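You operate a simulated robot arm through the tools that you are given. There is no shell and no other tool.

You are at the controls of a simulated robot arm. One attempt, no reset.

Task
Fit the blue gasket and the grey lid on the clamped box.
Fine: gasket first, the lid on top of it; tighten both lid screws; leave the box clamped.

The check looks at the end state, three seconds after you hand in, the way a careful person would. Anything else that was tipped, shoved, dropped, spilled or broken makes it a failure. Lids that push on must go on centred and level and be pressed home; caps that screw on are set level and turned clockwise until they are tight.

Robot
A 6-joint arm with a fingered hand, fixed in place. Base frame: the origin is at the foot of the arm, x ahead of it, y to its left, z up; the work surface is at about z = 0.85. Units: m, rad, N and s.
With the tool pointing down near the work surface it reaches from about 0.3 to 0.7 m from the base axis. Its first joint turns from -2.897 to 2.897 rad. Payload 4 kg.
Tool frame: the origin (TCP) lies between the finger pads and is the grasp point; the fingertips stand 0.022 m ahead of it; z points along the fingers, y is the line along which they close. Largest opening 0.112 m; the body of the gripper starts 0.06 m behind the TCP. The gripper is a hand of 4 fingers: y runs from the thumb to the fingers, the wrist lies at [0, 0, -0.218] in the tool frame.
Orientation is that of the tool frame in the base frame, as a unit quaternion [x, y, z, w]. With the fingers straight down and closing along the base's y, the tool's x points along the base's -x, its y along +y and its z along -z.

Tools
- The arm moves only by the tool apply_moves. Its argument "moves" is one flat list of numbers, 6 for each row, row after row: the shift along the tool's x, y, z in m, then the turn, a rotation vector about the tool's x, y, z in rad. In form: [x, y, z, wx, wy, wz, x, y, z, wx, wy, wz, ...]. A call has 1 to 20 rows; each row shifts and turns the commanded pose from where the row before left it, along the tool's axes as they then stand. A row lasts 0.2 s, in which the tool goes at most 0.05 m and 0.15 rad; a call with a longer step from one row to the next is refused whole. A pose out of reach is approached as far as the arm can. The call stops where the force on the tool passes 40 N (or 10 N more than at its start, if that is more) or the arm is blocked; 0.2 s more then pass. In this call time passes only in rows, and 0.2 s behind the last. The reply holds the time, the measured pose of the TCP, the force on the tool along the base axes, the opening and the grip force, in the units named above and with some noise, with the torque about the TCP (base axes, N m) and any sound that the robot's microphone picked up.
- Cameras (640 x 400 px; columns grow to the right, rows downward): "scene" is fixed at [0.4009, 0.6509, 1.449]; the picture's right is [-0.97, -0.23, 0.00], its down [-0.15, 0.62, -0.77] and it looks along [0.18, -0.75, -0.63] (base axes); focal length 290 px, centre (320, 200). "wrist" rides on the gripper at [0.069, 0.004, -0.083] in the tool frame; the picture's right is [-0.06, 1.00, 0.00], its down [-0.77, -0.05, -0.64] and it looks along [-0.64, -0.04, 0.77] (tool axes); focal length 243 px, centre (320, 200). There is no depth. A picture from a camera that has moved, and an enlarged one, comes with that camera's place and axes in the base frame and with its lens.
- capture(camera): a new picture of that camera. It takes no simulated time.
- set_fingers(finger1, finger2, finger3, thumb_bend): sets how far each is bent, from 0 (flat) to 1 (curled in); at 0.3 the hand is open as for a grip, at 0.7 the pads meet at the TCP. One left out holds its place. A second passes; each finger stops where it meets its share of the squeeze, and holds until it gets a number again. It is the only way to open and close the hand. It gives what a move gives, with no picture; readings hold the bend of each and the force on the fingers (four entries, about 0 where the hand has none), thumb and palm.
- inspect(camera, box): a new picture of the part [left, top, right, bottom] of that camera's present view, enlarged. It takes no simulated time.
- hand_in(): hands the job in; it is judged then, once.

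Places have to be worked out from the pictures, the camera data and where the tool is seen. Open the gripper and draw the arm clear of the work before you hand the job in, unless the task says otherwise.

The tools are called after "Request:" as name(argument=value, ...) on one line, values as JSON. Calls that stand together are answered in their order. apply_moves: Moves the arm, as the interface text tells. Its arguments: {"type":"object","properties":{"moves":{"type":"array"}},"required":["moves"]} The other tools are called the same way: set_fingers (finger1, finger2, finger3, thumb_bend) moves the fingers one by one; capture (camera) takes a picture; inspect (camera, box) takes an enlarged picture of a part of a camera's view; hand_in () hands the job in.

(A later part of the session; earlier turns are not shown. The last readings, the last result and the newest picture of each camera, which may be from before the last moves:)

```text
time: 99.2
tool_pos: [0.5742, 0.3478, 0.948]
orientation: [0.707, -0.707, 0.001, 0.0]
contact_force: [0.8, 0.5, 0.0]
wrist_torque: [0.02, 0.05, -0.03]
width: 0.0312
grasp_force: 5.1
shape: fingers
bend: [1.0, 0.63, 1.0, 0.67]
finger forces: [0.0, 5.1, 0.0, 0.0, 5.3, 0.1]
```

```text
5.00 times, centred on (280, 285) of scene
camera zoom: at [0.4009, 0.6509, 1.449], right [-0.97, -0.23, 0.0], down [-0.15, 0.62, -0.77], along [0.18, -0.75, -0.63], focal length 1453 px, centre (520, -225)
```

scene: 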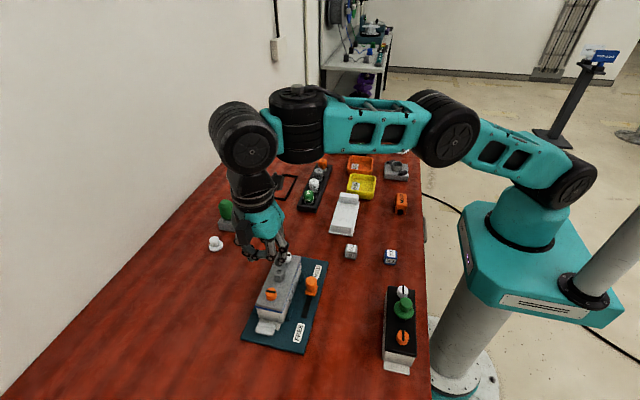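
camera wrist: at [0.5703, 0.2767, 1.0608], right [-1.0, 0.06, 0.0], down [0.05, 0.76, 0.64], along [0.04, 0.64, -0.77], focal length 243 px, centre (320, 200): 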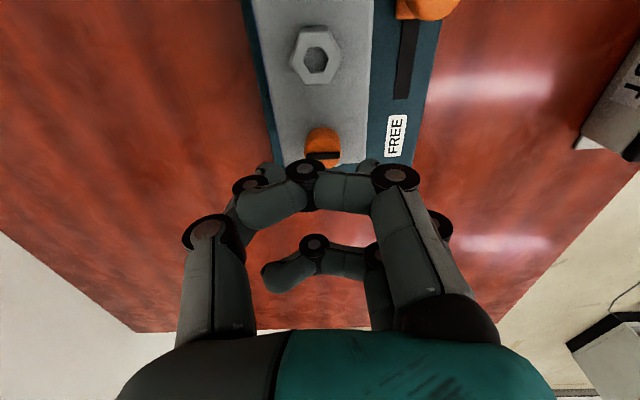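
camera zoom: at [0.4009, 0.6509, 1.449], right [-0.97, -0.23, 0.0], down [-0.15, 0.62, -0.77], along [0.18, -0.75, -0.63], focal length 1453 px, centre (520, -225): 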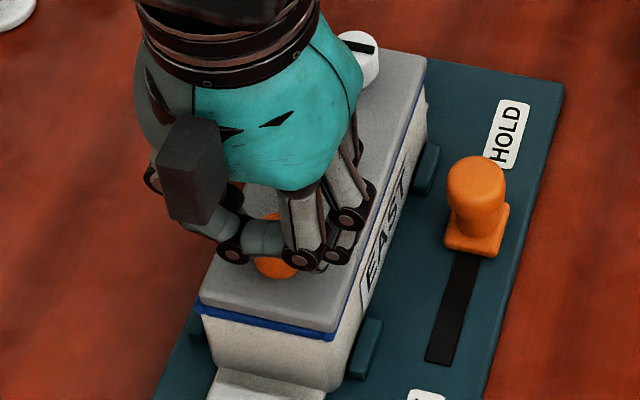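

Gripped at 5 N, but the thumb has pushed further than the finger. Checking that the lid has not been shifted.

Request:
inspect(camera="scene", box=[250, 280, 306, 325])

Request:
inspect(camera="wrist", box=[200, 60, 440, 210])

```text
8.89 times, centred on (278, 302) of scene
camera zoom: at [0.4009, 0.6509, 1.449], right [-0.97, -0.23, 0.0], down [-0.15, 0.62, -0.77], along [0.18, -0.75, -0.63], focal length 2582 px, centre (693, -711)
```

zoom: 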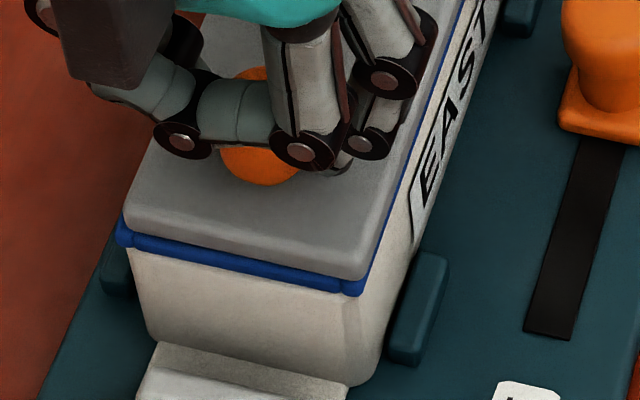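

```text
2.67 times, centred on (320, 135) of wrist
camera zoom: at [0.5686, 0.2796, 1.03], right [-1.0, 0.06, 0.0], down [0.05, 0.76, 0.64], along [0.04, 0.64, -0.77], focal length 647 px, centre (320, 373)
```

zoom: 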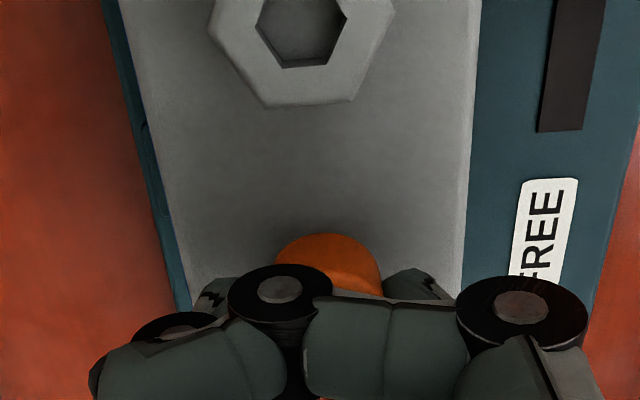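

The thumb is ~3× stiffer than the finger, so equal commands dragged the head ~2 mm toward −x. I'll release and re-grip with compensated commands (finger stronger, thumb less), which will pull the head back to the TCP axis.

Request:
set_fingers(finger2=0.61, thumb_bend=0.63)

Request:
set_fingers(finger2=0.76, thumb_bend=0.69)

Request:
inspect(camera="scene", box=[250, 280, 306, 325])

Request:
inspect(camera="wrist", box=[200, 60, 440, 210])

```text
time: 100.2
tool_pos: [0.5726, 0.3499, 0.9482]
orientation: [0.707, -0.707, -0.001, -0.001]
contact_force: [1.3, -0.3, 0.0]
wrist_torque: [0.03, -0.04, 0.01]
width: 0.0324
grasp_force: 0.1
shape: fingers
bend: [1.0, 0.61, 1.0, 0.63]
finger forces: [0.1, 0.0, 0.0, 0.0, 0.5, 0.1]
```

```text
time: 101.2
tool_pos: [0.5743, 0.3514, 0.9482]
orientation: [0.707, -0.707, -0.001, -0.001]
contact_force: [-0.1, 0.0, -0.5]
wrist_torque: [-0.03, 0.03, 0.0]
width: 0.0314
grasp_force: 5.1
shape: fingers
bend: [1.0, 0.65, 1.0, 0.66]
finger forces: [0.0, 5.9, 0.0, 0.1, 5.8, 0.0]
```

```text
8.89 times, centred on (278, 302) of scene
camera zoom: at [0.4009, 0.6509, 1.449], right [-0.97, -0.23, 0.0], down [-0.15, 0.62, -0.77], along [0.18, -0.75, -0.63], focal length 2582 px, centre (693, -711)
```

zoom: 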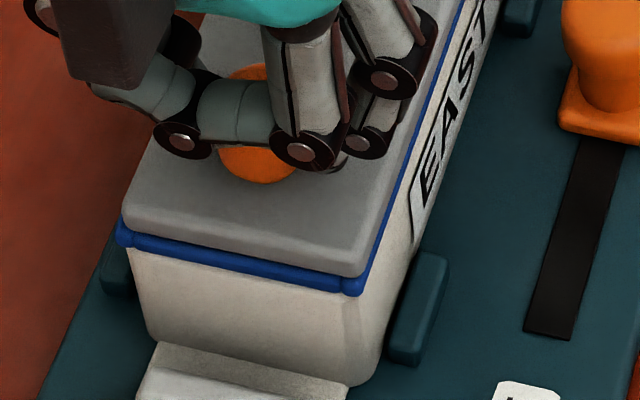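

```text
2.67 times, centred on (320, 135) of wrist
camera zoom: at [0.5686, 0.2796, 1.03], right [-1.0, 0.06, 0.0], down [0.05, 0.76, 0.64], along [0.04, 0.64, -0.77], focal length 647 px, centre (320, 373)
```

zoom: 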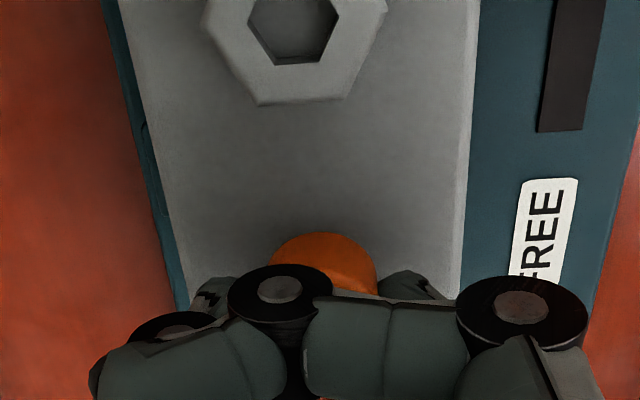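

Balanced now (5.9/5.8 N, centred). Turning clockwise 45° first and checking the torque and that the head turns with the fingers.

Request:
apply_moves(moves=[0, 0, 0, 0, 0, 0.131, 0, 0, 0, 0, 0, 0.131, 0, 0, 0, 0, 0, 0.131, 0, 0, 0, 0, 0, 0.131, 0, 0, 0, 0, 0, 0.131, 0, 0, 0, 0, 0, 0.131])

Request:
inspect(camera="scene", box=[240, 245, 320, 325])

Request:
capture(camera="wrist")

```text
time: 102.6
tool_pos: [0.5735, 0.3498, 0.9486]
orientation: [-0.381, 0.924, -0.001, 0.0]
contact_force: [1.5, -1.5, 0.2]
wrist_torque: [-0.05, -0.06, -0.02]
width: 0.0318
grasp_force: 5.7
shape: fingers
bend: [1.0, 0.66, 1.0, 0.66]
finger forces: [0.0, 5.2, 0.0, 0.0, 6.9, 0.0]
```

```text
5.00 times, centred on (280, 285) of scene
camera zoom: at [0.4009, 0.6509, 1.449], right [-0.97, -0.23, 0.0], down [-0.15, 0.62, -0.77], along [0.18, -0.75, -0.63], focal length 1453 px, centre (520, -225)
```

zoom: 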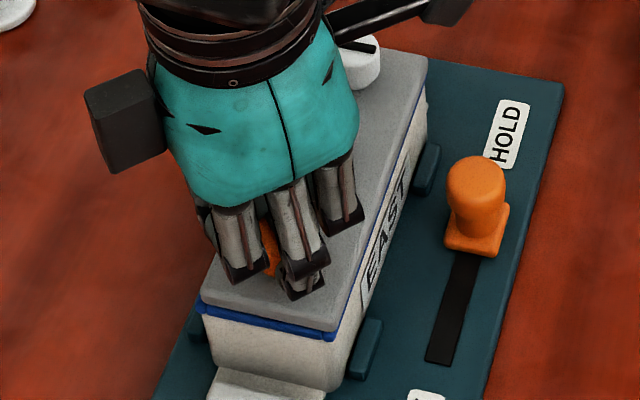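

```text
taken
camera wrist: at [0.52, 0.303, 1.0302], right [-0.66, 0.75, 0.0], down [0.58, 0.5, 0.64], along [0.48, 0.42, -0.77], focal length 243 px, centre (320, 200)
```

wrist: 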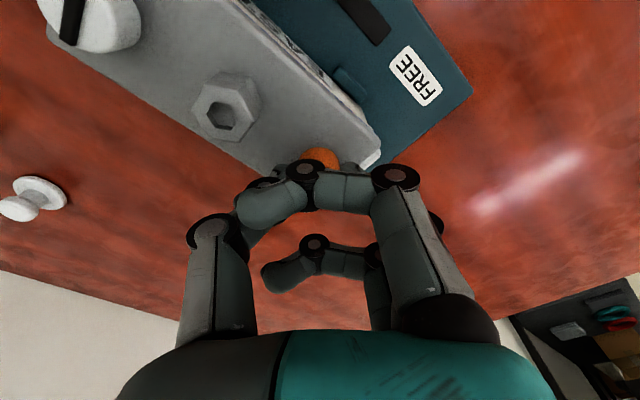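

Low torque so far and the lid is steady. Continuing the clockwise turn.

Request:
apply_moves(moves=[0, 0, 0, 0, 0, 0.131, 0, 0, 0, 0, 0, 0.131, 0, 0, 0, 0, 0, 0.131, 0, 0, 0, 0, 0, 0.131, 0, 0, 0, 0, 0, 0.131, 0, 0, 0, 0, 0, 0.131])

Request:
inspect(camera="scene", box=[240, 245, 320, 325])

Request:
capture(camera="wrist")

```text
time: 104.0
tool_pos: [0.5721, 0.3483, 0.949]
orientation: [0.002, 1.0, -0.001, -0.001]
contact_force: [2.4, -1.0, -0.4]
wrist_torque: [-0.04, -0.07, 0.06]
width: 0.0317
grasp_force: 6.2
shape: fingers
bend: [1.0, 0.66, 1.0, 0.66]
finger forces: [0.0, 6.1, 0.0, 0.0, 7.2, 0.0]
```

```text
5.00 times, centred on (280, 285) of scene
camera zoom: at [0.4009, 0.6509, 1.449], right [-0.97, -0.23, 0.0], down [-0.15, 0.62, -0.77], along [0.18, -0.75, -0.63], focal length 1453 px, centre (520, -225)
```

zoom: 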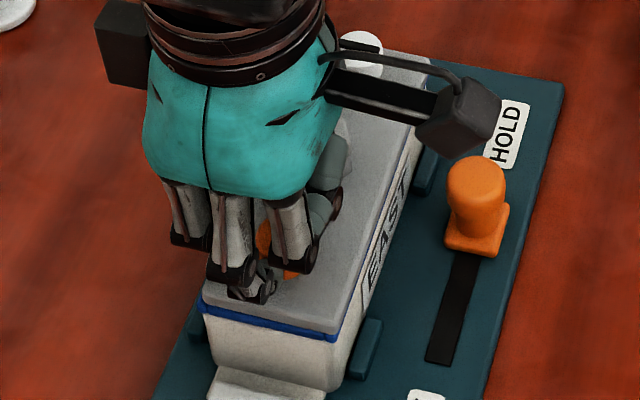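

```text
taken
camera wrist: at [0.502, 0.3529, 1.0305], right [0.07, 1.0, 0.0], down [0.77, -0.05, 0.64], along [0.64, -0.04, -0.77], focal length 243 px, centre (320, 200)
```

wrist: 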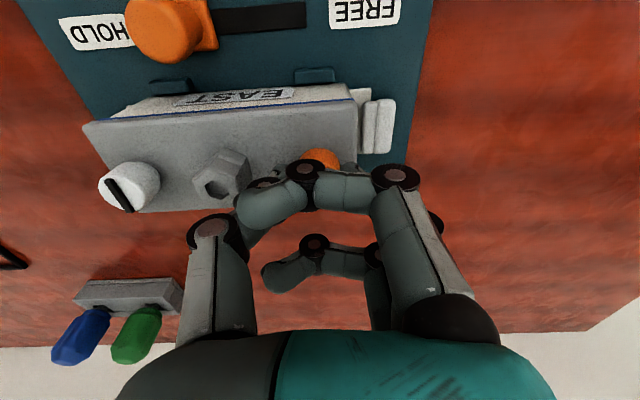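

Request:
apply_moves(moves=[0, 0, 0, 0, 0, 0.131, 0, 0, 0, 0, 0, 0.131, 0, 0, 0, 0, 0, 0.131, 0, 0, 0, 0, 0, 0.131, 0, 0, 0, 0, 0, 0.131, 0, 0, 0, 0, 0, 0.131])

Request:
apply_moves(moves=[0, 0, 0, 0, 0, 0.131, 0, 0, 0, 0, 0, 0.131, 0, 0, 0, 0, 0, 0.131, 0, 0, 0, 0, 0, 0.131, 0, 0, 0, 0, 0, 0.131, 0, 0, 0, 0, 0, 0.131])

Request:
inspect(camera="scene", box=[240, 245, 320, 325])

Request:
capture(camera="wrist")

```text
time: 105.4
tool_pos: [0.5729, 0.3483, 0.9483]
orientation: [0.386, 0.923, 0.0, 0.0]
contact_force: [-0.4, 0.6, -0.5]
wrist_torque: [0.02, 0.0, 0.04]
width: 0.0315
grasp_force: 4.6
shape: fingers
bend: [1.0, 0.67, 1.0, 0.67]
finger forces: [0.0, 5.5, 0.1, 0.0, 3.7, 0.0]
```

```text
time: 106.8
tool_pos: [0.5724, 0.352, 0.9488]
orientation: [0.709, 0.705, 0.002, -0.001]
contact_force: [2.3, 30.9, 0.9]
wrist_torque: [0.51, -0.06, 0.42]
width: 0.031
grasp_force: 13.6
shape: fingers
bend: [1.0, 0.67, 1.0, 0.68]
finger forces: [0.1, 25.0, 0.1, 0.1, 2.0, 0.1]
```

```text
5.00 times, centred on (280, 285) of scene
camera zoom: at [0.4009, 0.6509, 1.449], right [-0.97, -0.23, 0.0], down [-0.15, 0.62, -0.77], along [0.18, -0.75, -0.63], focal length 1453 px, centre (520, -225)
```

zoom: 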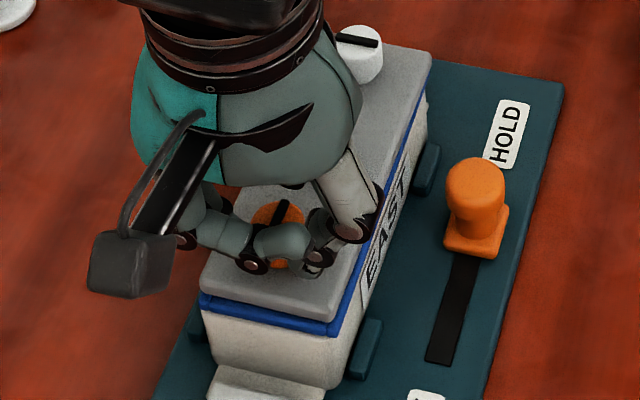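

```text
taken
camera wrist: at [0.5754, 0.4206, 1.0308], right [1.0, -0.07, 0.0], down [-0.05, -0.77, 0.64], along [-0.04, -0.64, -0.77], focal length 243 px, centre (320, 200)
```

wrist: 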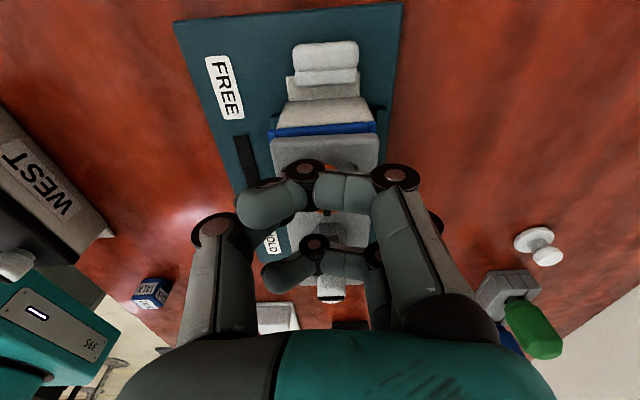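

There is now a strong resistance (Fy 31 N, torque 0.42 N·m), and the slot seems to have turned to lie along y. I'll stop here, release, and look at the result before continuing.

Request:
set_fingers(finger2=0.6, thumb_bend=0.62)

Request:
inspect(camera="scene", box=[240, 245, 320, 325])

```text
time: 107.8
tool_pos: [0.5717, 0.349, 0.9492]
orientation: [0.709, 0.706, 0.0, -0.001]
contact_force: [0.0, -0.9, 1.0]
wrist_torque: [0.04, -0.03, 0.03]
width: 0.0328
grasp_force: 0.1
shape: fingers
bend: [1.0, 0.6, 1.0, 0.62]
finger forces: [0.0, 0.1, 0.0, 0.0, 0.0, 0.0]
```

```text
5.00 times, centred on (280, 285) of scene
camera zoom: at [0.4009, 0.6509, 1.449], right [-0.97, -0.23, 0.0], down [-0.15, 0.62, -0.77], along [0.18, -0.75, -0.63], focal length 1453 px, centre (520, -225)
```

zoom: 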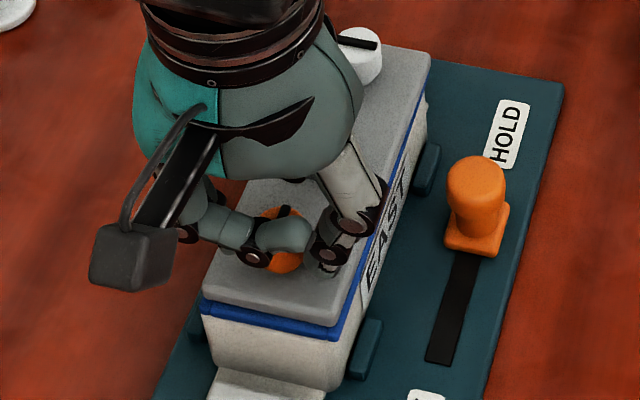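

Forces cleared. Lifting off and taking a top-down look at the lid and screws.

Request:
apply_moves(moves=[0, 0, -0.015, 0, 0, 0, 0, 0, -0.03, 0, 0, 0, 0, 0, -0.035, 0, 0, 0, -0.028, 0, 0, 0, 0, 0, -0.028, 0, 0, 0, 0, 0, 0, 0, 0, 0, 0.139, 0, 0, 0, 0, 0, 0.139, 0, 0, 0, 0, 0, 0.139, 0, 0, 0, 0, 0, 0.139, 0, 0, 0, 0, 0, 0.139, 0, 0, 0, 0, 0, 0, 0])

Request:
set_fingers(finger1=0.0, finger3=0.0)

Request:
capture(camera="wrist")

Request:
inspect(camera="scene", box=[244, 245, 324, 325])

```text
time: 110.2
tool_pos: [0.6225, 0.3257, 1.0256]
orientation: [0.666, 0.663, 0.242, -0.241]
contact_force: [-0.6, 0.7, -0.4]
wrist_torque: [0.02, 0.02, -0.03]
width: 0.0326
grasp_force: 0.0
shape: fingers
bend: [1.0, 0.6, 1.0, 0.62]
finger forces: [0.0, 0.0, 0.0, 0.0, 0.0, 0.0]
out of reach, approached as far as the arm can: row 7, 8, 9, 10
```

```text
time: 111.2
tool_pos: [0.6215, 0.3233, 1.0246]
orientation: [0.667, 0.663, 0.242, -0.238]
contact_force: [0.8, 0.1, 0.8]
wrist_torque: [0.01, 0.01, -0.01]
width: 0.0945
grasp_force: 0.0
shape: fingers
bend: [0.0, 0.6, 0.0, 0.62]
finger forces: [0.1, 0.0, 0.0, 0.0, 0.0, 0.1]
```

```text
taken
camera wrist: at [0.6259, 0.3238, 1.1325], right [1.0, -0.05, -0.04], down [-0.05, -1.0, 0.0], along [-0.04, 0.0, -1.0], focal length 243 px, centre (320, 200)
```

wrist: 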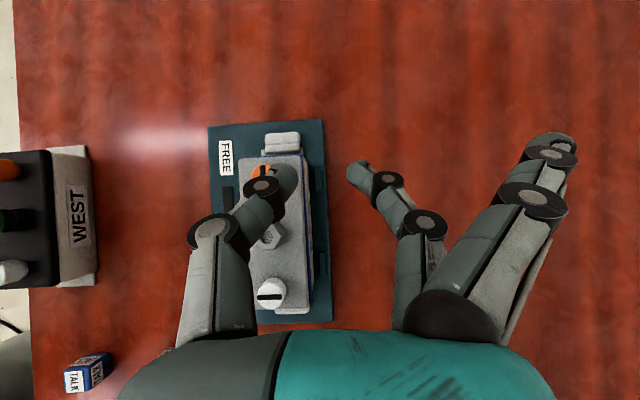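

```text
5.00 times, centred on (284, 285) of scene
camera zoom: at [0.4009, 0.6509, 1.449], right [-0.97, -0.23, 0.0], down [-0.15, 0.62, -0.77], along [0.18, -0.75, -0.63], focal length 1453 px, centre (500, -225)
```

zoom: 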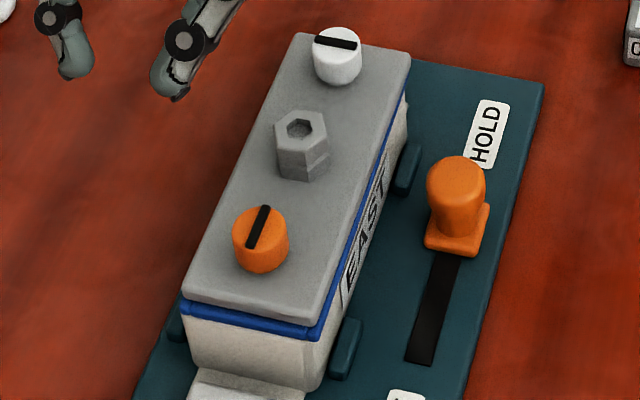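

The orange slot now lies along y like the tightened screws on the WEST lid. Zooming in to check the lid position after that turn.

Request:
inspect(camera="scene", box=[254, 290, 310, 325])

Request:
inspect(camera="wrist", box=[200, 110, 360, 210])

Request:
inspect(camera="wrist", box=[200, 230, 360, 330])

```text
11.43 times, centred on (282, 308) of scene
camera zoom: at [0.4009, 0.6509, 1.449], right [-0.97, -0.23, 0.0], down [-0.15, 0.62, -0.77], along [0.18, -0.75, -0.63], focal length 3320 px, centre (754, -1029)
```

zoom: 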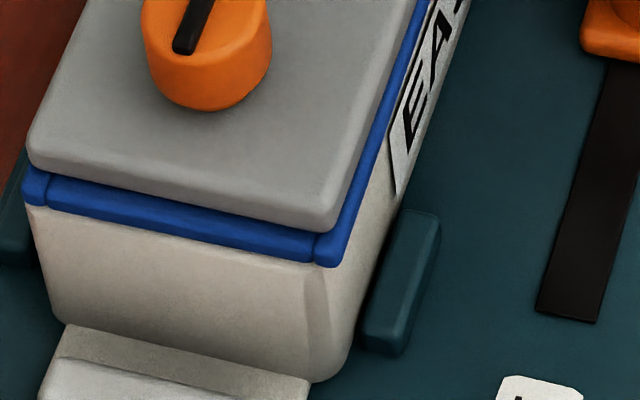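

```text
4.00 times, centred on (280, 160) of wrist
camera zoom: at [0.6259, 0.3238, 1.1325], right [1.0, -0.05, -0.04], down [-0.05, -1.0, 0.0], along [-0.04, 0.0, -1.0], focal length 970 px, centre (480, 360)
```

zoom: 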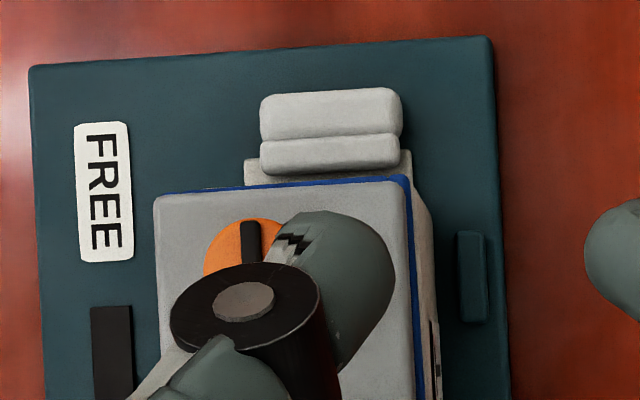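

```text
4.00 times, centred on (280, 280) of wrist
camera zoom: at [0.6259, 0.3238, 1.1325], right [1.0, -0.05, -0.04], down [-0.05, -1.0, 0.0], along [-0.04, 0.0, -1.0], focal length 970 px, centre (480, -120)
```

zoom: 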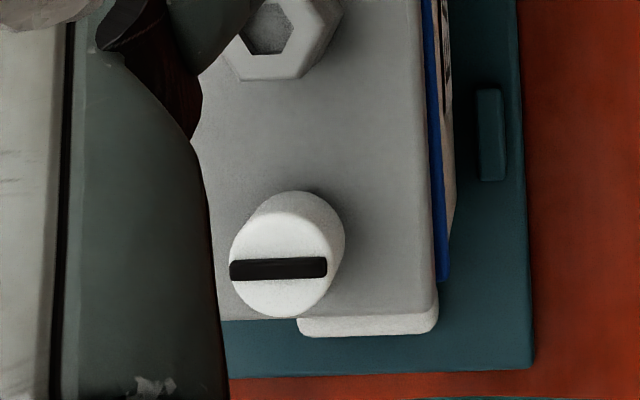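

The lid has been dragged about 4 mm toward −y, though it is still level. The orange slot is aligned like the WEST screws (quarter turn, and it resisted with 0.42 N·m). I'll bring the hand back upright; next I'll take the white head with the thumb on the −y side, push the lid back +y, then make a quarter turn.

Request:
apply_moves(moves=[0, 0, 0, 0, -0.139, 0, 0, 0, 0, 0, -0.139, 0, 0, 0, 0, 0, -0.139, 0, 0, 0, 0, 0, -0.139, 0, 0, 0, 0, 0, -0.139, 0, 0, 0, 0, 0, 0, 0])

Request:
capture(camera="scene")

Request:
capture(camera="wrist")

```text
time: 112.6
tool_pos: [0.6104, 0.3071, 1.0105]
orientation: [0.708, 0.706, -0.001, 0.0]
contact_force: [1.4, -0.1, -0.7]
wrist_torque: [-0.01, -0.01, 0.0]
width: 0.0945
grasp_force: 0.1
shape: fingers
bend: [0.0, 0.6, 0.0, 0.62]
finger forces: [0.0, 0.0, 0.1, 0.0, 0.0, 0.1]
out of reach, approached as far as the arm can: row 1
```

```text
taken
```

scene: 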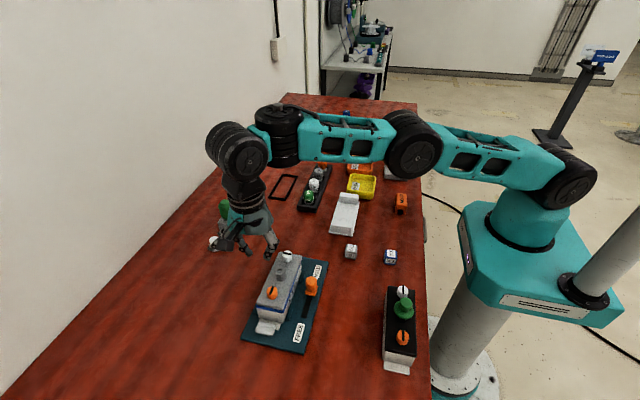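

```text
taken
camera wrist: at [0.6137, 0.3759, 1.0927], right [1.0, -0.07, 0.0], down [-0.05, -0.76, 0.64], along [-0.04, -0.64, -0.77], focal length 243 px, centre (320, 200)
```

wrist: 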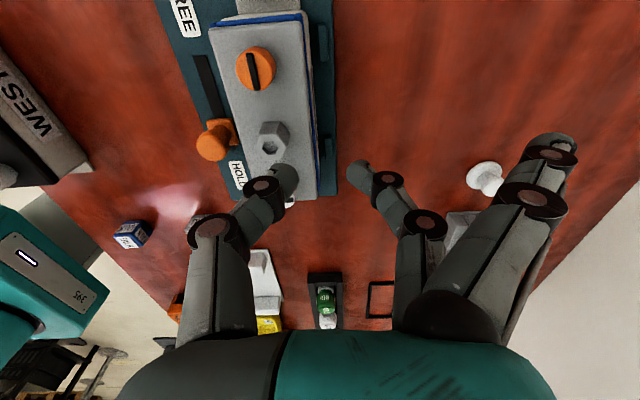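

Request:
apply_moves(moves=[0, 0, -0.03, 0, 0, 0, -0.0305, -0.019, 0, 0, 0, 0, -0.0305, -0.019, 0, 0, 0, 0, 0, 0, 0, 0, 0, -0.1428, 0, 0, 0, 0, 0, -0.1428, 0, 0, 0, 0, 0, -0.1428, 0, 0, 0, 0, 0, -0.1428, 0, 0, 0, 0, 0, -0.1428, 0, 0, 0, 0, 0, -0.1428, 0, 0, 0, 0, 0, -0.1428, 0, 0, 0, 0, 0, -0.1428, 0, 0, 0, 0, 0, -0.1428, 0, 0, 0, 0, 0, -0.1428, 0, 0, 0, 0, 0, -0.1428, 0, 0, 0, 0, 0, 0])

Request:
set_fingers(finger1=1.0, finger2=0.57, finger3=1.0, thumb_bend=0.57)

Request:
capture(camera="wrist")

Request:
inspect(camera="wrist", box=[220, 70, 420, 195])

```text
time: 115.8
tool_pos: [0.5731, 0.2461, 1.0426]
orientation: [0.001, 1.0, 0.0, -0.001]
contact_force: [-0.1, 0.0, 0.3]
wrist_torque: [0.0, -0.01, -0.01]
width: 0.0946
grasp_force: 0.1
shape: fingers
bend: [0.0, 0.6, 0.0, 0.62]
finger forces: [0.0, 0.0, 0.0, 0.1, 0.1, 0.1]
```

```text
time: 116.8
tool_pos: [0.572, 0.2459, 1.0407]
orientation: [0.002, 1.0, 0.0, 0.0]
contact_force: [-0.1, 0.2, -0.1]
wrist_torque: [0.0, 0.02, 0.0]
width: 0.0345
grasp_force: 0.1
shape: fingers
bend: [1.0, 0.56, 1.0, 0.56]
finger forces: [0.1, 0.0, 0.0, 0.1, 0.1, 0.1]
```

```text
taken
camera wrist: at [0.5024, 0.25, 1.1227], right [0.07, 1.0, 0.0], down [0.77, -0.05, 0.64], along [0.64, -0.04, -0.77], focal length 243 px, centre (320, 200)
```

wrist: 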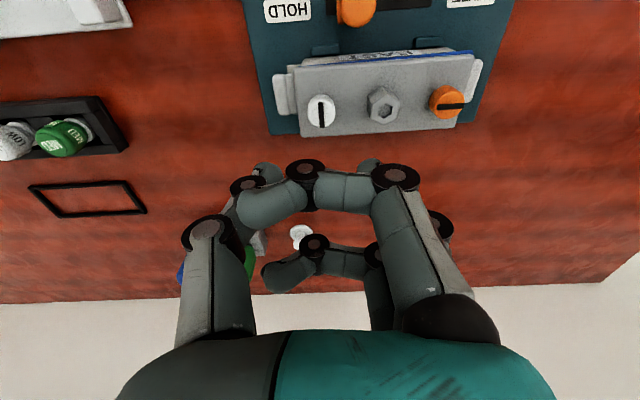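

```text
3.20 times, centred on (320, 132) of wrist
camera zoom: at [0.5024, 0.25, 1.1227], right [0.07, 1.0, 0.0], down [0.77, -0.05, 0.64], along [0.64, -0.04, -0.77], focal length 776 px, centre (320, 416)
```

zoom: 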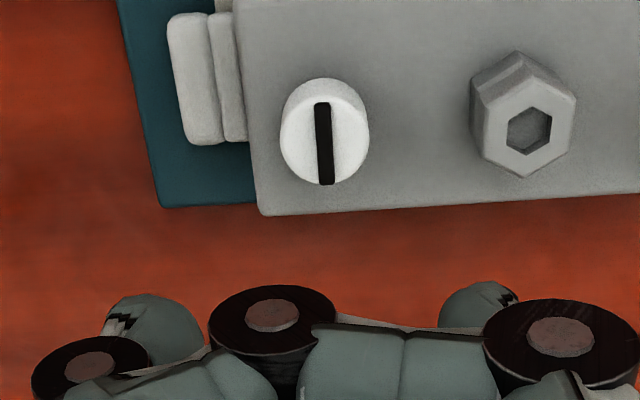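

White head axis is at about (0.572, 0.2467). Centring over it and descending.

Request:
apply_moves(moves=[-0.0008, 0.0007, 0.03, 0, 0, 0, 0, 0, 0.035, 0, 0, 0, 0, 0, 0, 0, 0, 0])

Request:
inspect(camera="wrist", box=[220, 90, 420, 215])

Request:
inspect(camera="scene", box=[240, 225, 336, 325])

```text
time: 117.6
tool_pos: [0.5748, 0.2459, 0.9768]
orientation: [0.002, 1.0, 0.0, 0.0]
contact_force: [-0.1, 1.1, -0.4]
wrist_torque: [-0.01, -0.02, -0.04]
width: 0.0348
grasp_force: 0.0
shape: fingers
bend: [1.0, 0.56, 1.0, 0.56]
finger forces: [0.1, 0.0, 0.0, 0.1, 0.0, 0.0]
```

```text
3.20 times, centred on (320, 152) of wrist
camera zoom: at [0.5052, 0.2504, 1.0579], right [0.07, 1.0, 0.0], down [0.76, -0.05, 0.64], along [0.64, -0.04, -0.77], focal length 776 px, centre (320, 352)
```

zoom: 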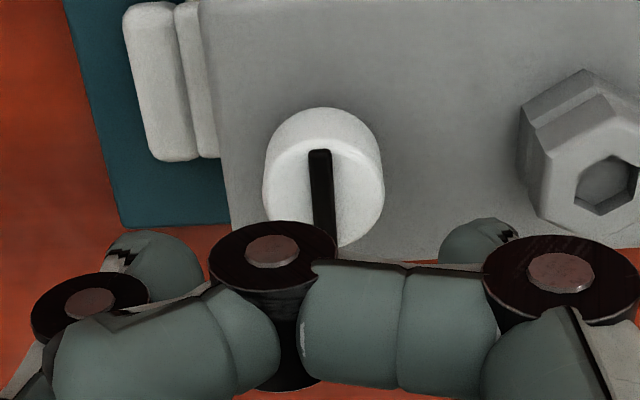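

```text
4.00 times, centred on (288, 275) of scene
camera zoom: at [0.4009, 0.6509, 1.449], right [-0.97, -0.23, 0.0], down [-0.15, 0.62, -0.77], along [0.18, -0.75, -0.63], focal length 1162 px, centre (448, -100)
```

zoom: 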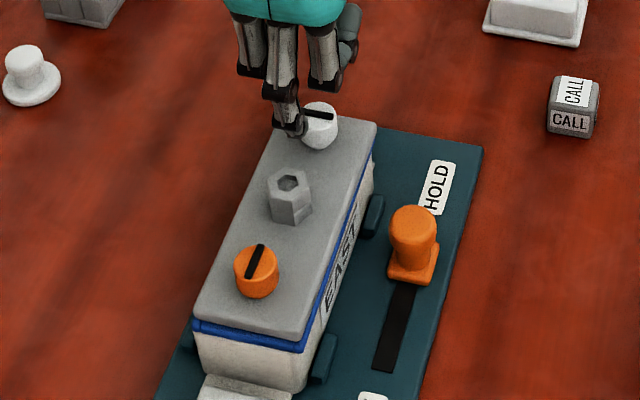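

Request:
apply_moves(moves=[0.0024, 0.0003, 0.014, 0, 0, 0, 0, 0, 0.0145, 0, 0, 0, 0, 0, 0, 0, 0, 0])

Request:
inspect(camera="wrist", box=[220, 90, 420, 215])

Request:
inspect(camera="scene", box=[260, 235, 324, 285])

```text
time: 118.4
tool_pos: [0.5728, 0.2465, 0.9483]
orientation: [0.002, 1.0, 0.0, 0.0]
contact_force: [0.0, -1.0, 0.8]
wrist_torque: [0.04, -0.05, -0.03]
width: 0.0349
grasp_force: 0.4
shape: fingers
bend: [1.0, 0.57, 1.0, 0.56]
finger forces: [0.0, 1.0, 0.0, 0.1, 0.0, 0.1]
```

```text
3.20 times, centred on (320, 152) of wrist
camera zoom: at [0.5027, 0.2504, 1.0295], right [0.07, 1.0, 0.0], down [0.76, -0.05, 0.64], along [0.64, -0.04, -0.77], focal length 776 px, centre (320, 352)
```

zoom: 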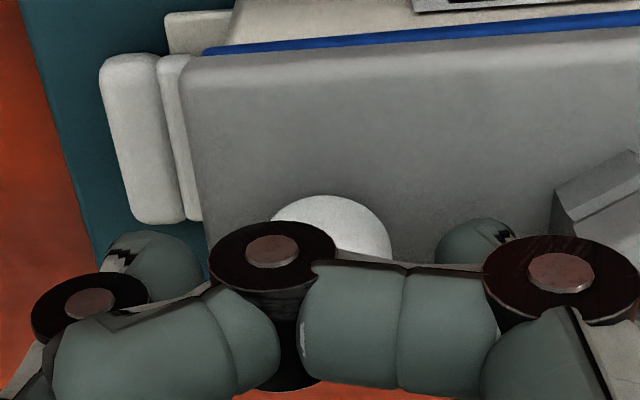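

```text
8.00 times, centred on (292, 260) of scene
camera zoom: at [0.4009, 0.6509, 1.449], right [-0.97, -0.23, 0.0], down [-0.15, 0.62, -0.77], along [0.18, -0.75, -0.63], focal length 2324 px, centre (544, -280)
```

zoom: 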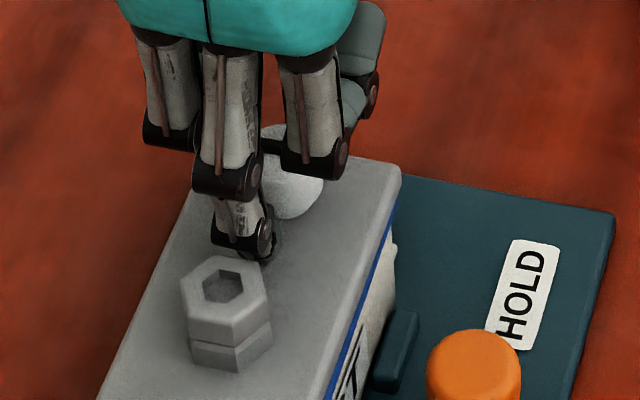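

Position is good (within ~1 mm). Closing on the white head with the compensated commands.

Request:
set_fingers(finger2=0.63, thumb_bend=0.62)

Request:
set_fingers(finger2=0.77, thumb_bend=0.69)

Request:
inspect(camera="scene", box=[240, 235, 336, 325])

```text
time: 119.4
tool_pos: [0.5728, 0.2471, 0.9475]
orientation: [0.003, 1.0, 0.0, 0.0]
contact_force: [0.1, 0.6, -0.2]
wrist_torque: [0.04, 0.0, 0.01]
width: 0.033
grasp_force: 0.0
shape: fingers
bend: [1.0, 0.62, 1.0, 0.62]
finger forces: [0.1, 0.6, 0.0, 0.0, 0.1, 0.0]
```

```text
time: 120.4
tool_pos: [0.5714, 0.2465, 0.9486]
orientation: [0.002, 1.0, 0.0, 0.0]
contact_force: [-0.1, 1.1, 0.0]
wrist_torque: [0.01, 0.01, 0.02]
width: 0.0315
grasp_force: 6.0
shape: fingers
bend: [1.0, 0.64, 1.0, 0.66]
finger forces: [0.0, 6.2, 0.0, 0.0, 5.4, 0.1]
```

```text
4.44 times, centred on (288, 280) of scene
camera zoom: at [0.4009, 0.6509, 1.449], right [-0.97, -0.23, 0.0], down [-0.15, 0.62, -0.77], along [0.18, -0.75, -0.63], focal length 1291 px, centre (462, -156)
```

zoom: 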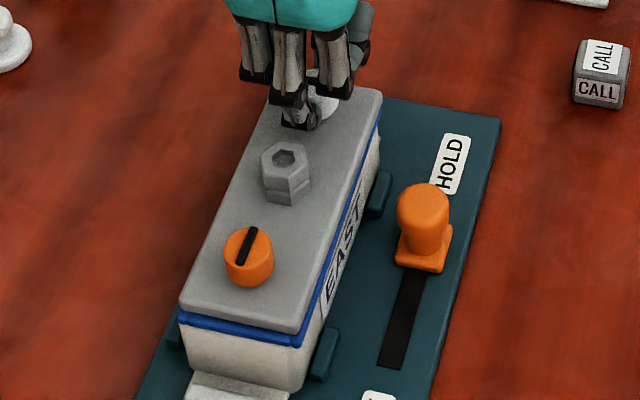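

White head gripped (≈6 N each). Now gently pushing the lid +3 mm in y to re-centre it, watching the force.

Request:
apply_moves(moves=[0, 0.0015, 0, 0, 0, 0, 0, 0, 0, 0, 0, 0])

Request:
apply_moves(moves=[0, 0.0015, 0, 0, 0, 0, 0, 0, 0, 0, 0, 0])

Request:
inspect(camera="scene", box=[250, 285, 306, 325])

Request:
capture(camera="wrist")

```text
time: 121.0
tool_pos: [0.5713, 0.2491, 0.9481]
orientation: [0.002, 1.0, 0.001, 0.0]
contact_force: [-0.1, -0.6, -0.4]
wrist_torque: [0.0, -0.01, 0.04]
width: 0.0317
grasp_force: 6.3
shape: fingers
bend: [1.0, 0.64, 1.0, 0.66]
finger forces: [0.0, 5.7, 0.1, 0.1, 6.2, 0.0]
```

```text
time: 121.6
tool_pos: [0.5713, 0.2504, 0.9473]
orientation: [0.003, 1.0, -0.001, 0.0]
contact_force: [2.0, -1.9, 1.0]
wrist_torque: [-0.04, 0.01, -0.01]
width: 0.0318
grasp_force: 6.6
shape: fingers
bend: [1.0, 0.65, 1.0, 0.66]
finger forces: [0.0, 5.1, 0.0, 0.0, 7.1, 0.0]
```

```text
10.00 times, centred on (278, 305) of scene
camera zoom: at [0.4009, 0.6509, 1.449], right [-0.97, -0.23, 0.0], down [-0.15, 0.62, -0.77], along [0.18, -0.75, -0.63], focal length 2905 px, centre (740, -850)
```

zoom: 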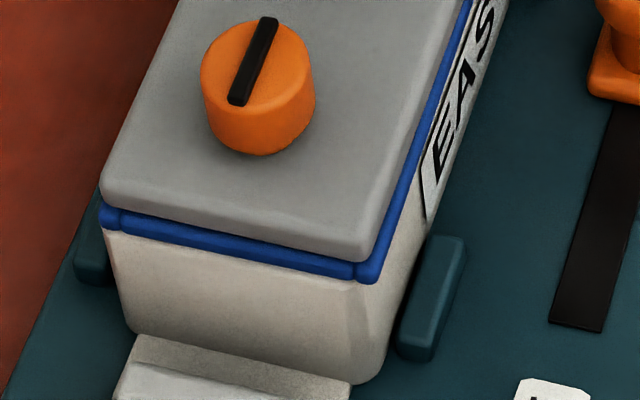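

```text
taken
camera wrist: at [0.5018, 0.2539, 1.0286], right [0.07, 1.0, 0.0], down [0.76, -0.05, 0.64], along [0.64, -0.04, -0.77], focal length 243 px, centre (320, 200)
```

wrist: 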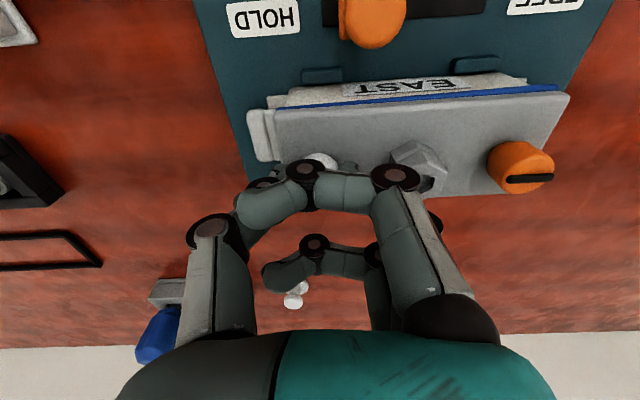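

The lid follows easily (≈2 N) and is back within ~0.6 mm of its placed position. One more mm in +y, then turning the white screw clockwise 45°.

Request:
apply_moves(moves=[0, 0.001, 0, 0, 0, 0, 0, 0, 0, 0, 0, 0.131, 0, 0, 0, 0, 0, 0.131, 0, 0, 0, 0, 0, 0.131, 0, 0, 0, 0, 0, 0.131, 0, 0, 0, 0, 0, 0.131, 0, 0, 0, 0, 0, 0.131])

Request:
inspect(camera="scene", box=[240, 235, 336, 325])

Request:
capture(camera="wrist")

```text
time: 123.2
tool_pos: [0.5726, 0.2512, 0.9475]
orientation: [0.386, 0.923, 0.0, 0.0]
contact_force: [1.4, 0.1, 0.6]
wrist_torque: [0.01, -0.05, 0.03]
width: 0.0317
grasp_force: 6.0
shape: fingers
bend: [1.0, 0.65, 1.0, 0.66]
finger forces: [0.1, 6.6, 0.1, 0.1, 5.2, 0.0]
```

```text
4.44 times, centred on (288, 280) of scene
camera zoom: at [0.4009, 0.6509, 1.449], right [-0.97, -0.23, 0.0], down [-0.15, 0.62, -0.77], along [0.18, -0.75, -0.63], focal length 1291 px, centre (462, -156)
```

zoom: 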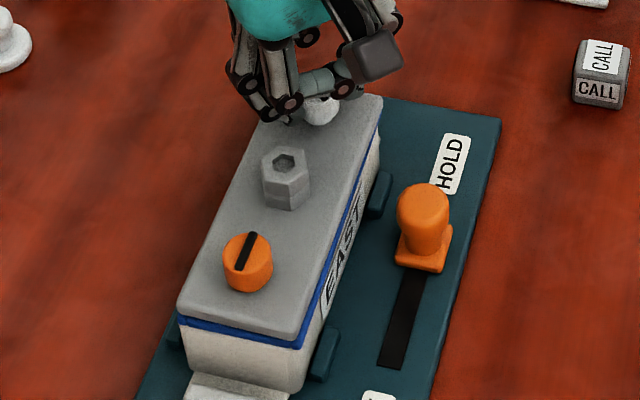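

```text
taken
camera wrist: at [0.5254, 0.3034, 1.0292], right [0.76, 0.65, 0.0], down [0.5, -0.58, 0.64], along [0.42, -0.48, -0.77], focal length 243 px, centre (320, 200)
```

wrist: 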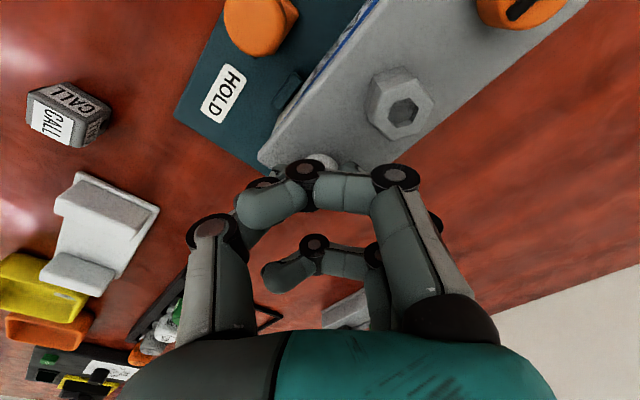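

Turning smoothly with the lid steady. Completing the quarter turn in smaller pieces, watching the torque.

Request:
apply_moves(moves=[0, 0, 0, 0, 0, 0.131, 0, 0, 0, 0, 0, 0.131, 0, 0, 0, 0, 0, 0.131, 0, 0, 0, 0, 0, 0.131])

Request:
apply_moves(moves=[0, 0, 0, 0, 0, 0.131, 0, 0, 0, 0, 0, 0.131])

Request:
inspect(camera="scene", box=[240, 235, 336, 325])

Request:
capture(camera="wrist")

```text
time: 124.2
tool_pos: [0.5711, 0.2522, 0.9481]
orientation: [0.612, 0.791, 0.0, 0.0]
contact_force: [3.3, 1.8, 1.1]
wrist_torque: [0.02, -0.08, 0.03]
width: 0.0317
grasp_force: 5.5
shape: fingers
bend: [1.0, 0.65, 1.0, 0.66]
finger forces: [0.1, 7.8, 0.0, 0.0, 4.7, 0.0]
```

```text
time: 124.8
tool_pos: [0.5705, 0.251, 0.9474]
orientation: [0.711, 0.704, 0.001, -0.001]
contact_force: [3.8, 1.6, 2.6]
wrist_torque: [0.04, -0.09, -0.02]
width: 0.0316
grasp_force: 6.5
shape: fingers
bend: [1.0, 0.65, 1.0, 0.66]
finger forces: [0.0, 8.5, 0.0, 0.1, 4.6, 0.0]
```

```text
4.44 times, centred on (288, 280) of scene
camera zoom: at [0.4009, 0.6509, 1.449], right [-0.97, -0.23, 0.0], down [-0.15, 0.62, -0.77], along [0.18, -0.75, -0.63], focal length 1291 px, centre (462, -156)
```

zoom: 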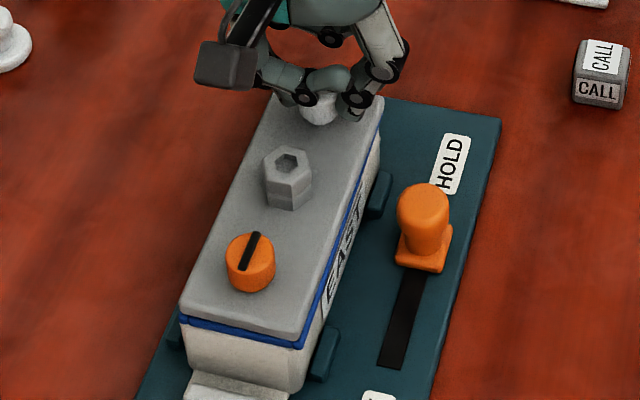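

```text
taken
camera wrist: at [0.5748, 0.3197, 1.0292], right [1.0, -0.07, 0.0], down [-0.06, -0.77, 0.64], along [-0.05, -0.64, -0.77], focal length 243 px, centre (320, 200)
```

wrist: 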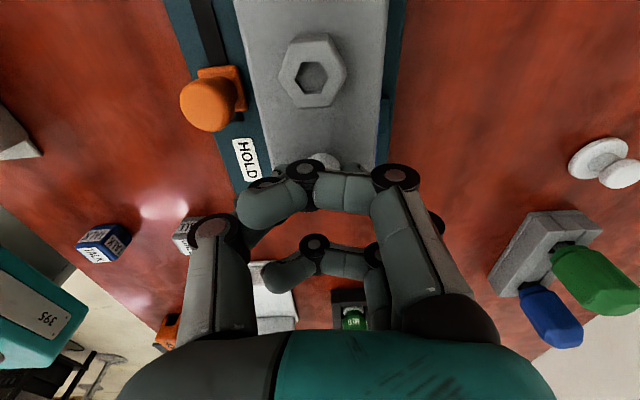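

90° turned with little torque; I need to see whether the slot followed. Releasing and lifting to check.

Request:
set_fingers(finger2=0.61, thumb_bend=0.62)

Request:
apply_moves(moves=[0, 0, -0.02, 0, 0, 0, 0, 0, -0.03, 0, 0, 0, 0, 0, -0.03, 0, 0, 0])

Request:
inspect(camera="scene", box=[240, 235, 336, 325])

Request:
capture(camera="wrist")

```text
time: 125.8
tool_pos: [0.5711, 0.2508, 0.9469]
orientation: [0.709, 0.705, 0.0, 0.0]
contact_force: [0.2, -0.3, 0.4]
wrist_torque: [0.0, -0.01, 0.0]
width: 0.0325
grasp_force: 1.0
shape: fingers
bend: [1.0, 0.6, 1.0, 0.62]
finger forces: [0.1, 0.5, 0.0, 0.0, 0.0, 0.0]
```

```text
time: 126.6
tool_pos: [0.5708, 0.2516, 1.0277]
orientation: [0.71, 0.704, 0.0, -0.001]
contact_force: [0.2, 0.8, 0.3]
wrist_torque: [0.0, 0.0, 0.01]
width: 0.0325
grasp_force: 0.1
shape: fingers
bend: [1.0, 0.61, 1.0, 0.62]
finger forces: [0.0, 0.1, 0.1, 0.0, 0.0, 0.1]
```

```text
4.44 times, centred on (288, 280) of scene
camera zoom: at [0.4009, 0.6509, 1.449], right [-0.97, -0.23, 0.0], down [-0.15, 0.62, -0.77], along [0.18, -0.75, -0.63], focal length 1291 px, centre (462, -156)
```

zoom: 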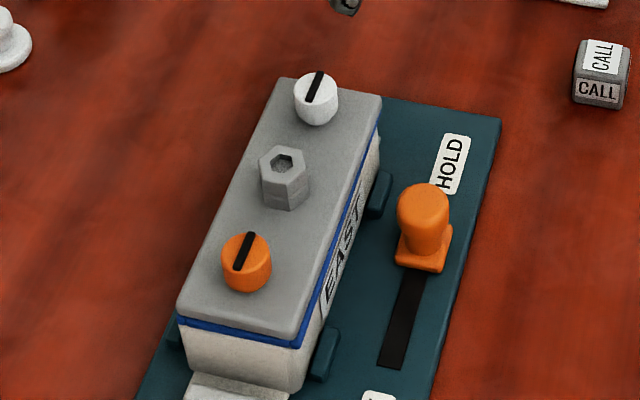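

```text
taken
camera wrist: at [0.575, 0.3204, 1.1094], right [1.0, -0.07, 0.0], down [-0.05, -0.77, 0.64], along [-0.05, -0.64, -0.77], focal length 243 px, centre (320, 200)
```

wrist: 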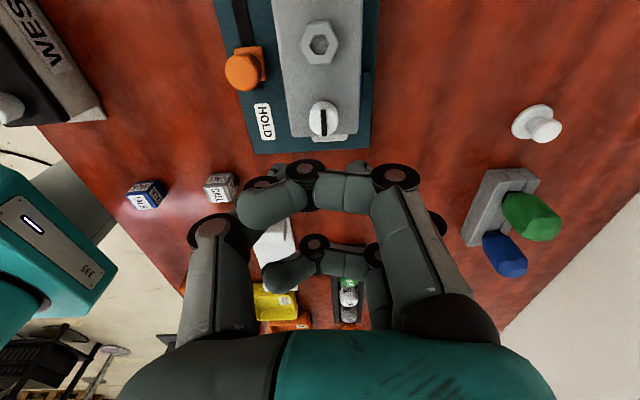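

The white slot has followed to lie along y. To find out whether that is really "tight", I'll measure both slot angles closely and then try turning the white one a bit further.

Request:
inspect(camera="wrist", box=[250, 80, 390, 160])

Request:
inspect(camera="scene", box=[274, 245, 322, 275])

Request:
inspect(camera="scene", box=[260, 280, 316, 325])

```text
4.57 times, centred on (320, 120) of wrist
camera zoom: at [0.575, 0.3204, 1.1094], right [1.0, -0.07, 0.0], down [-0.05, -0.77, 0.64], along [-0.05, -0.64, -0.77], focal length 1109 px, centre (320, 566)
```

zoom: 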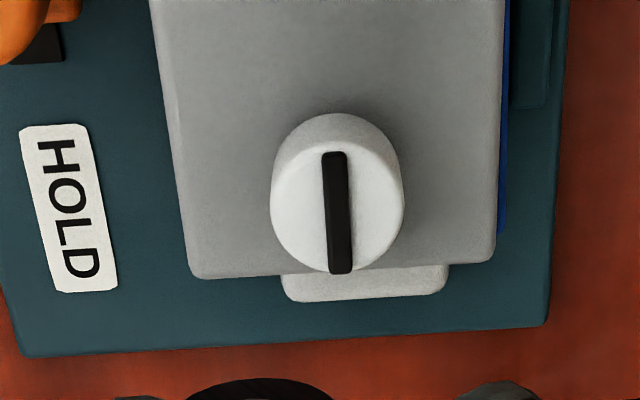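

```text
13.33 times, centred on (298, 260) of scene
camera zoom: at [0.4009, 0.6509, 1.449], right [-0.97, -0.23, 0.0], down [-0.15, 0.62, -0.77], along [0.18, -0.75, -0.63], focal length 3874 px, centre (613, -600)
```

zoom: 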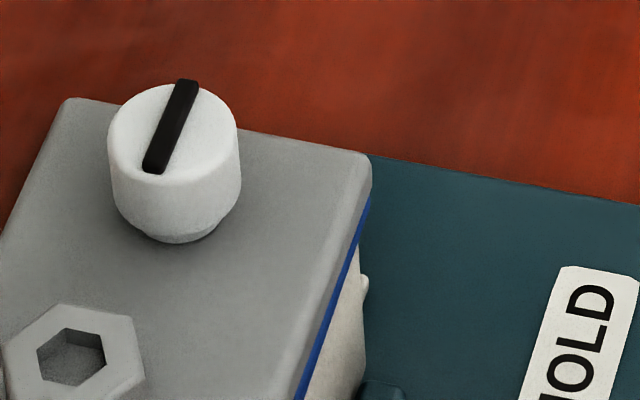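

```text
8.89 times, centred on (288, 302) of scene
camera zoom: at [0.4009, 0.6509, 1.449], right [-0.97, -0.23, 0.0], down [-0.15, 0.62, -0.77], along [0.18, -0.75, -0.63], focal length 2582 px, centre (604, -711)
```

zoom: 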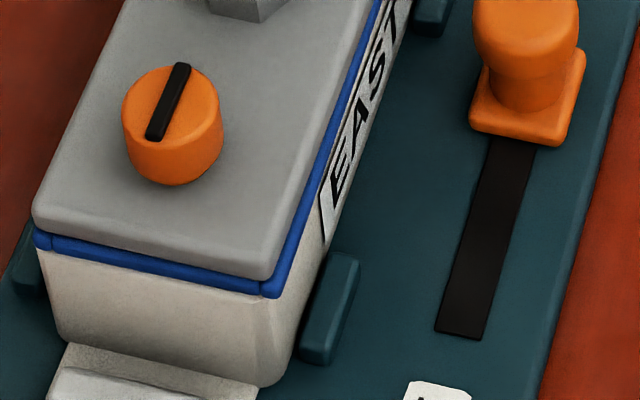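

The white head seems to show a narrow collar below it, while the orange one sits flush. Comparing with the tightened screws on the WEST lid.

Request:
inspect(camera="scene", box=[380, 275, 428, 310])

Request:
inspect(camera="scene", box=[380, 315, 428, 350])

Request:
inspect(camera="scene", box=[272, 278, 320, 313])

Request:
inspect(camera="scene", box=[284, 240, 332, 275])

```text
11.43 times, centred on (404, 292) of scene
camera zoom: at [0.4009, 0.6509, 1.449], right [-0.97, -0.23, 0.0], down [-0.15, 0.62, -0.77], along [0.18, -0.75, -0.63], focal length 3320 px, centre (-640, -857)
```

zoom: 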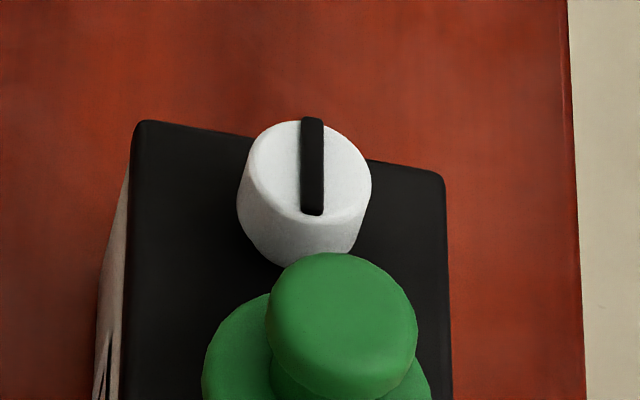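

```text
11.43 times, centred on (404, 332) of scene
camera zoom: at [0.4009, 0.6509, 1.449], right [-0.97, -0.23, 0.0], down [-0.15, 0.62, -0.77], along [0.18, -0.75, -0.63], focal length 3320 px, centre (-640, -1314)
```

zoom: 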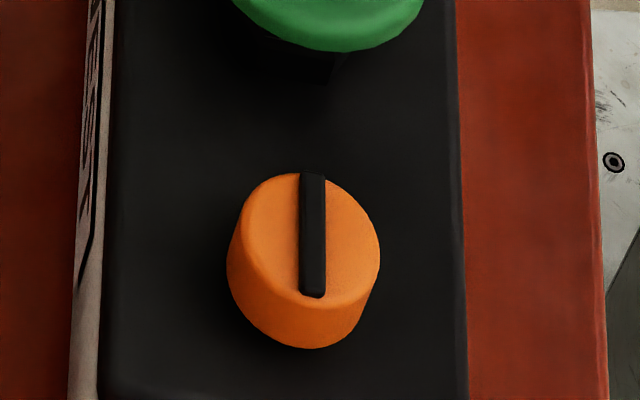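

```text
11.43 times, centred on (296, 296) of scene
camera zoom: at [0.4009, 0.6509, 1.449], right [-0.97, -0.23, 0.0], down [-0.15, 0.62, -0.77], along [0.18, -0.75, -0.63], focal length 3320 px, centre (594, -891)
```

zoom: 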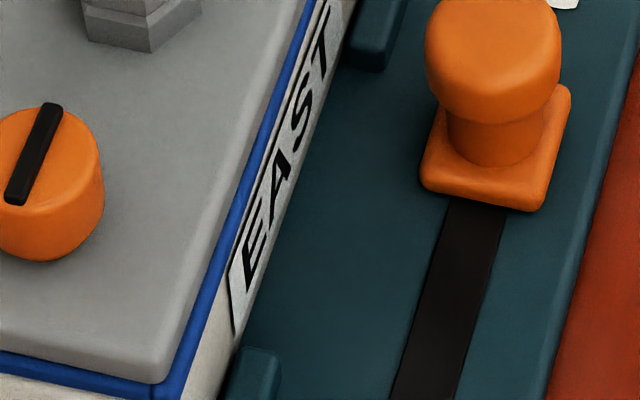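

```text
11.43 times, centred on (308, 258) of scene
camera zoom: at [0.4009, 0.6509, 1.449], right [-0.97, -0.23, 0.0], down [-0.15, 0.62, -0.77], along [0.18, -0.75, -0.63], focal length 3320 px, centre (457, -457)
```

zoom: 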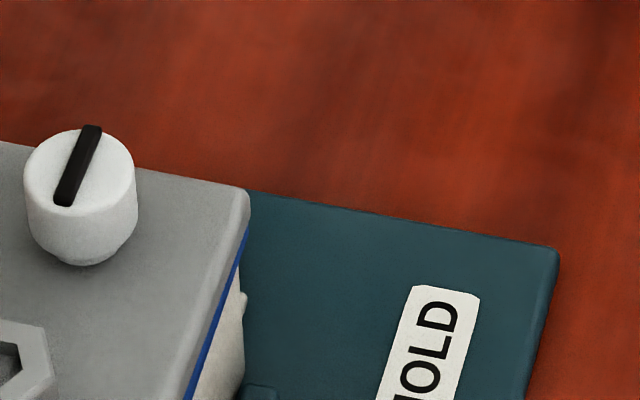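

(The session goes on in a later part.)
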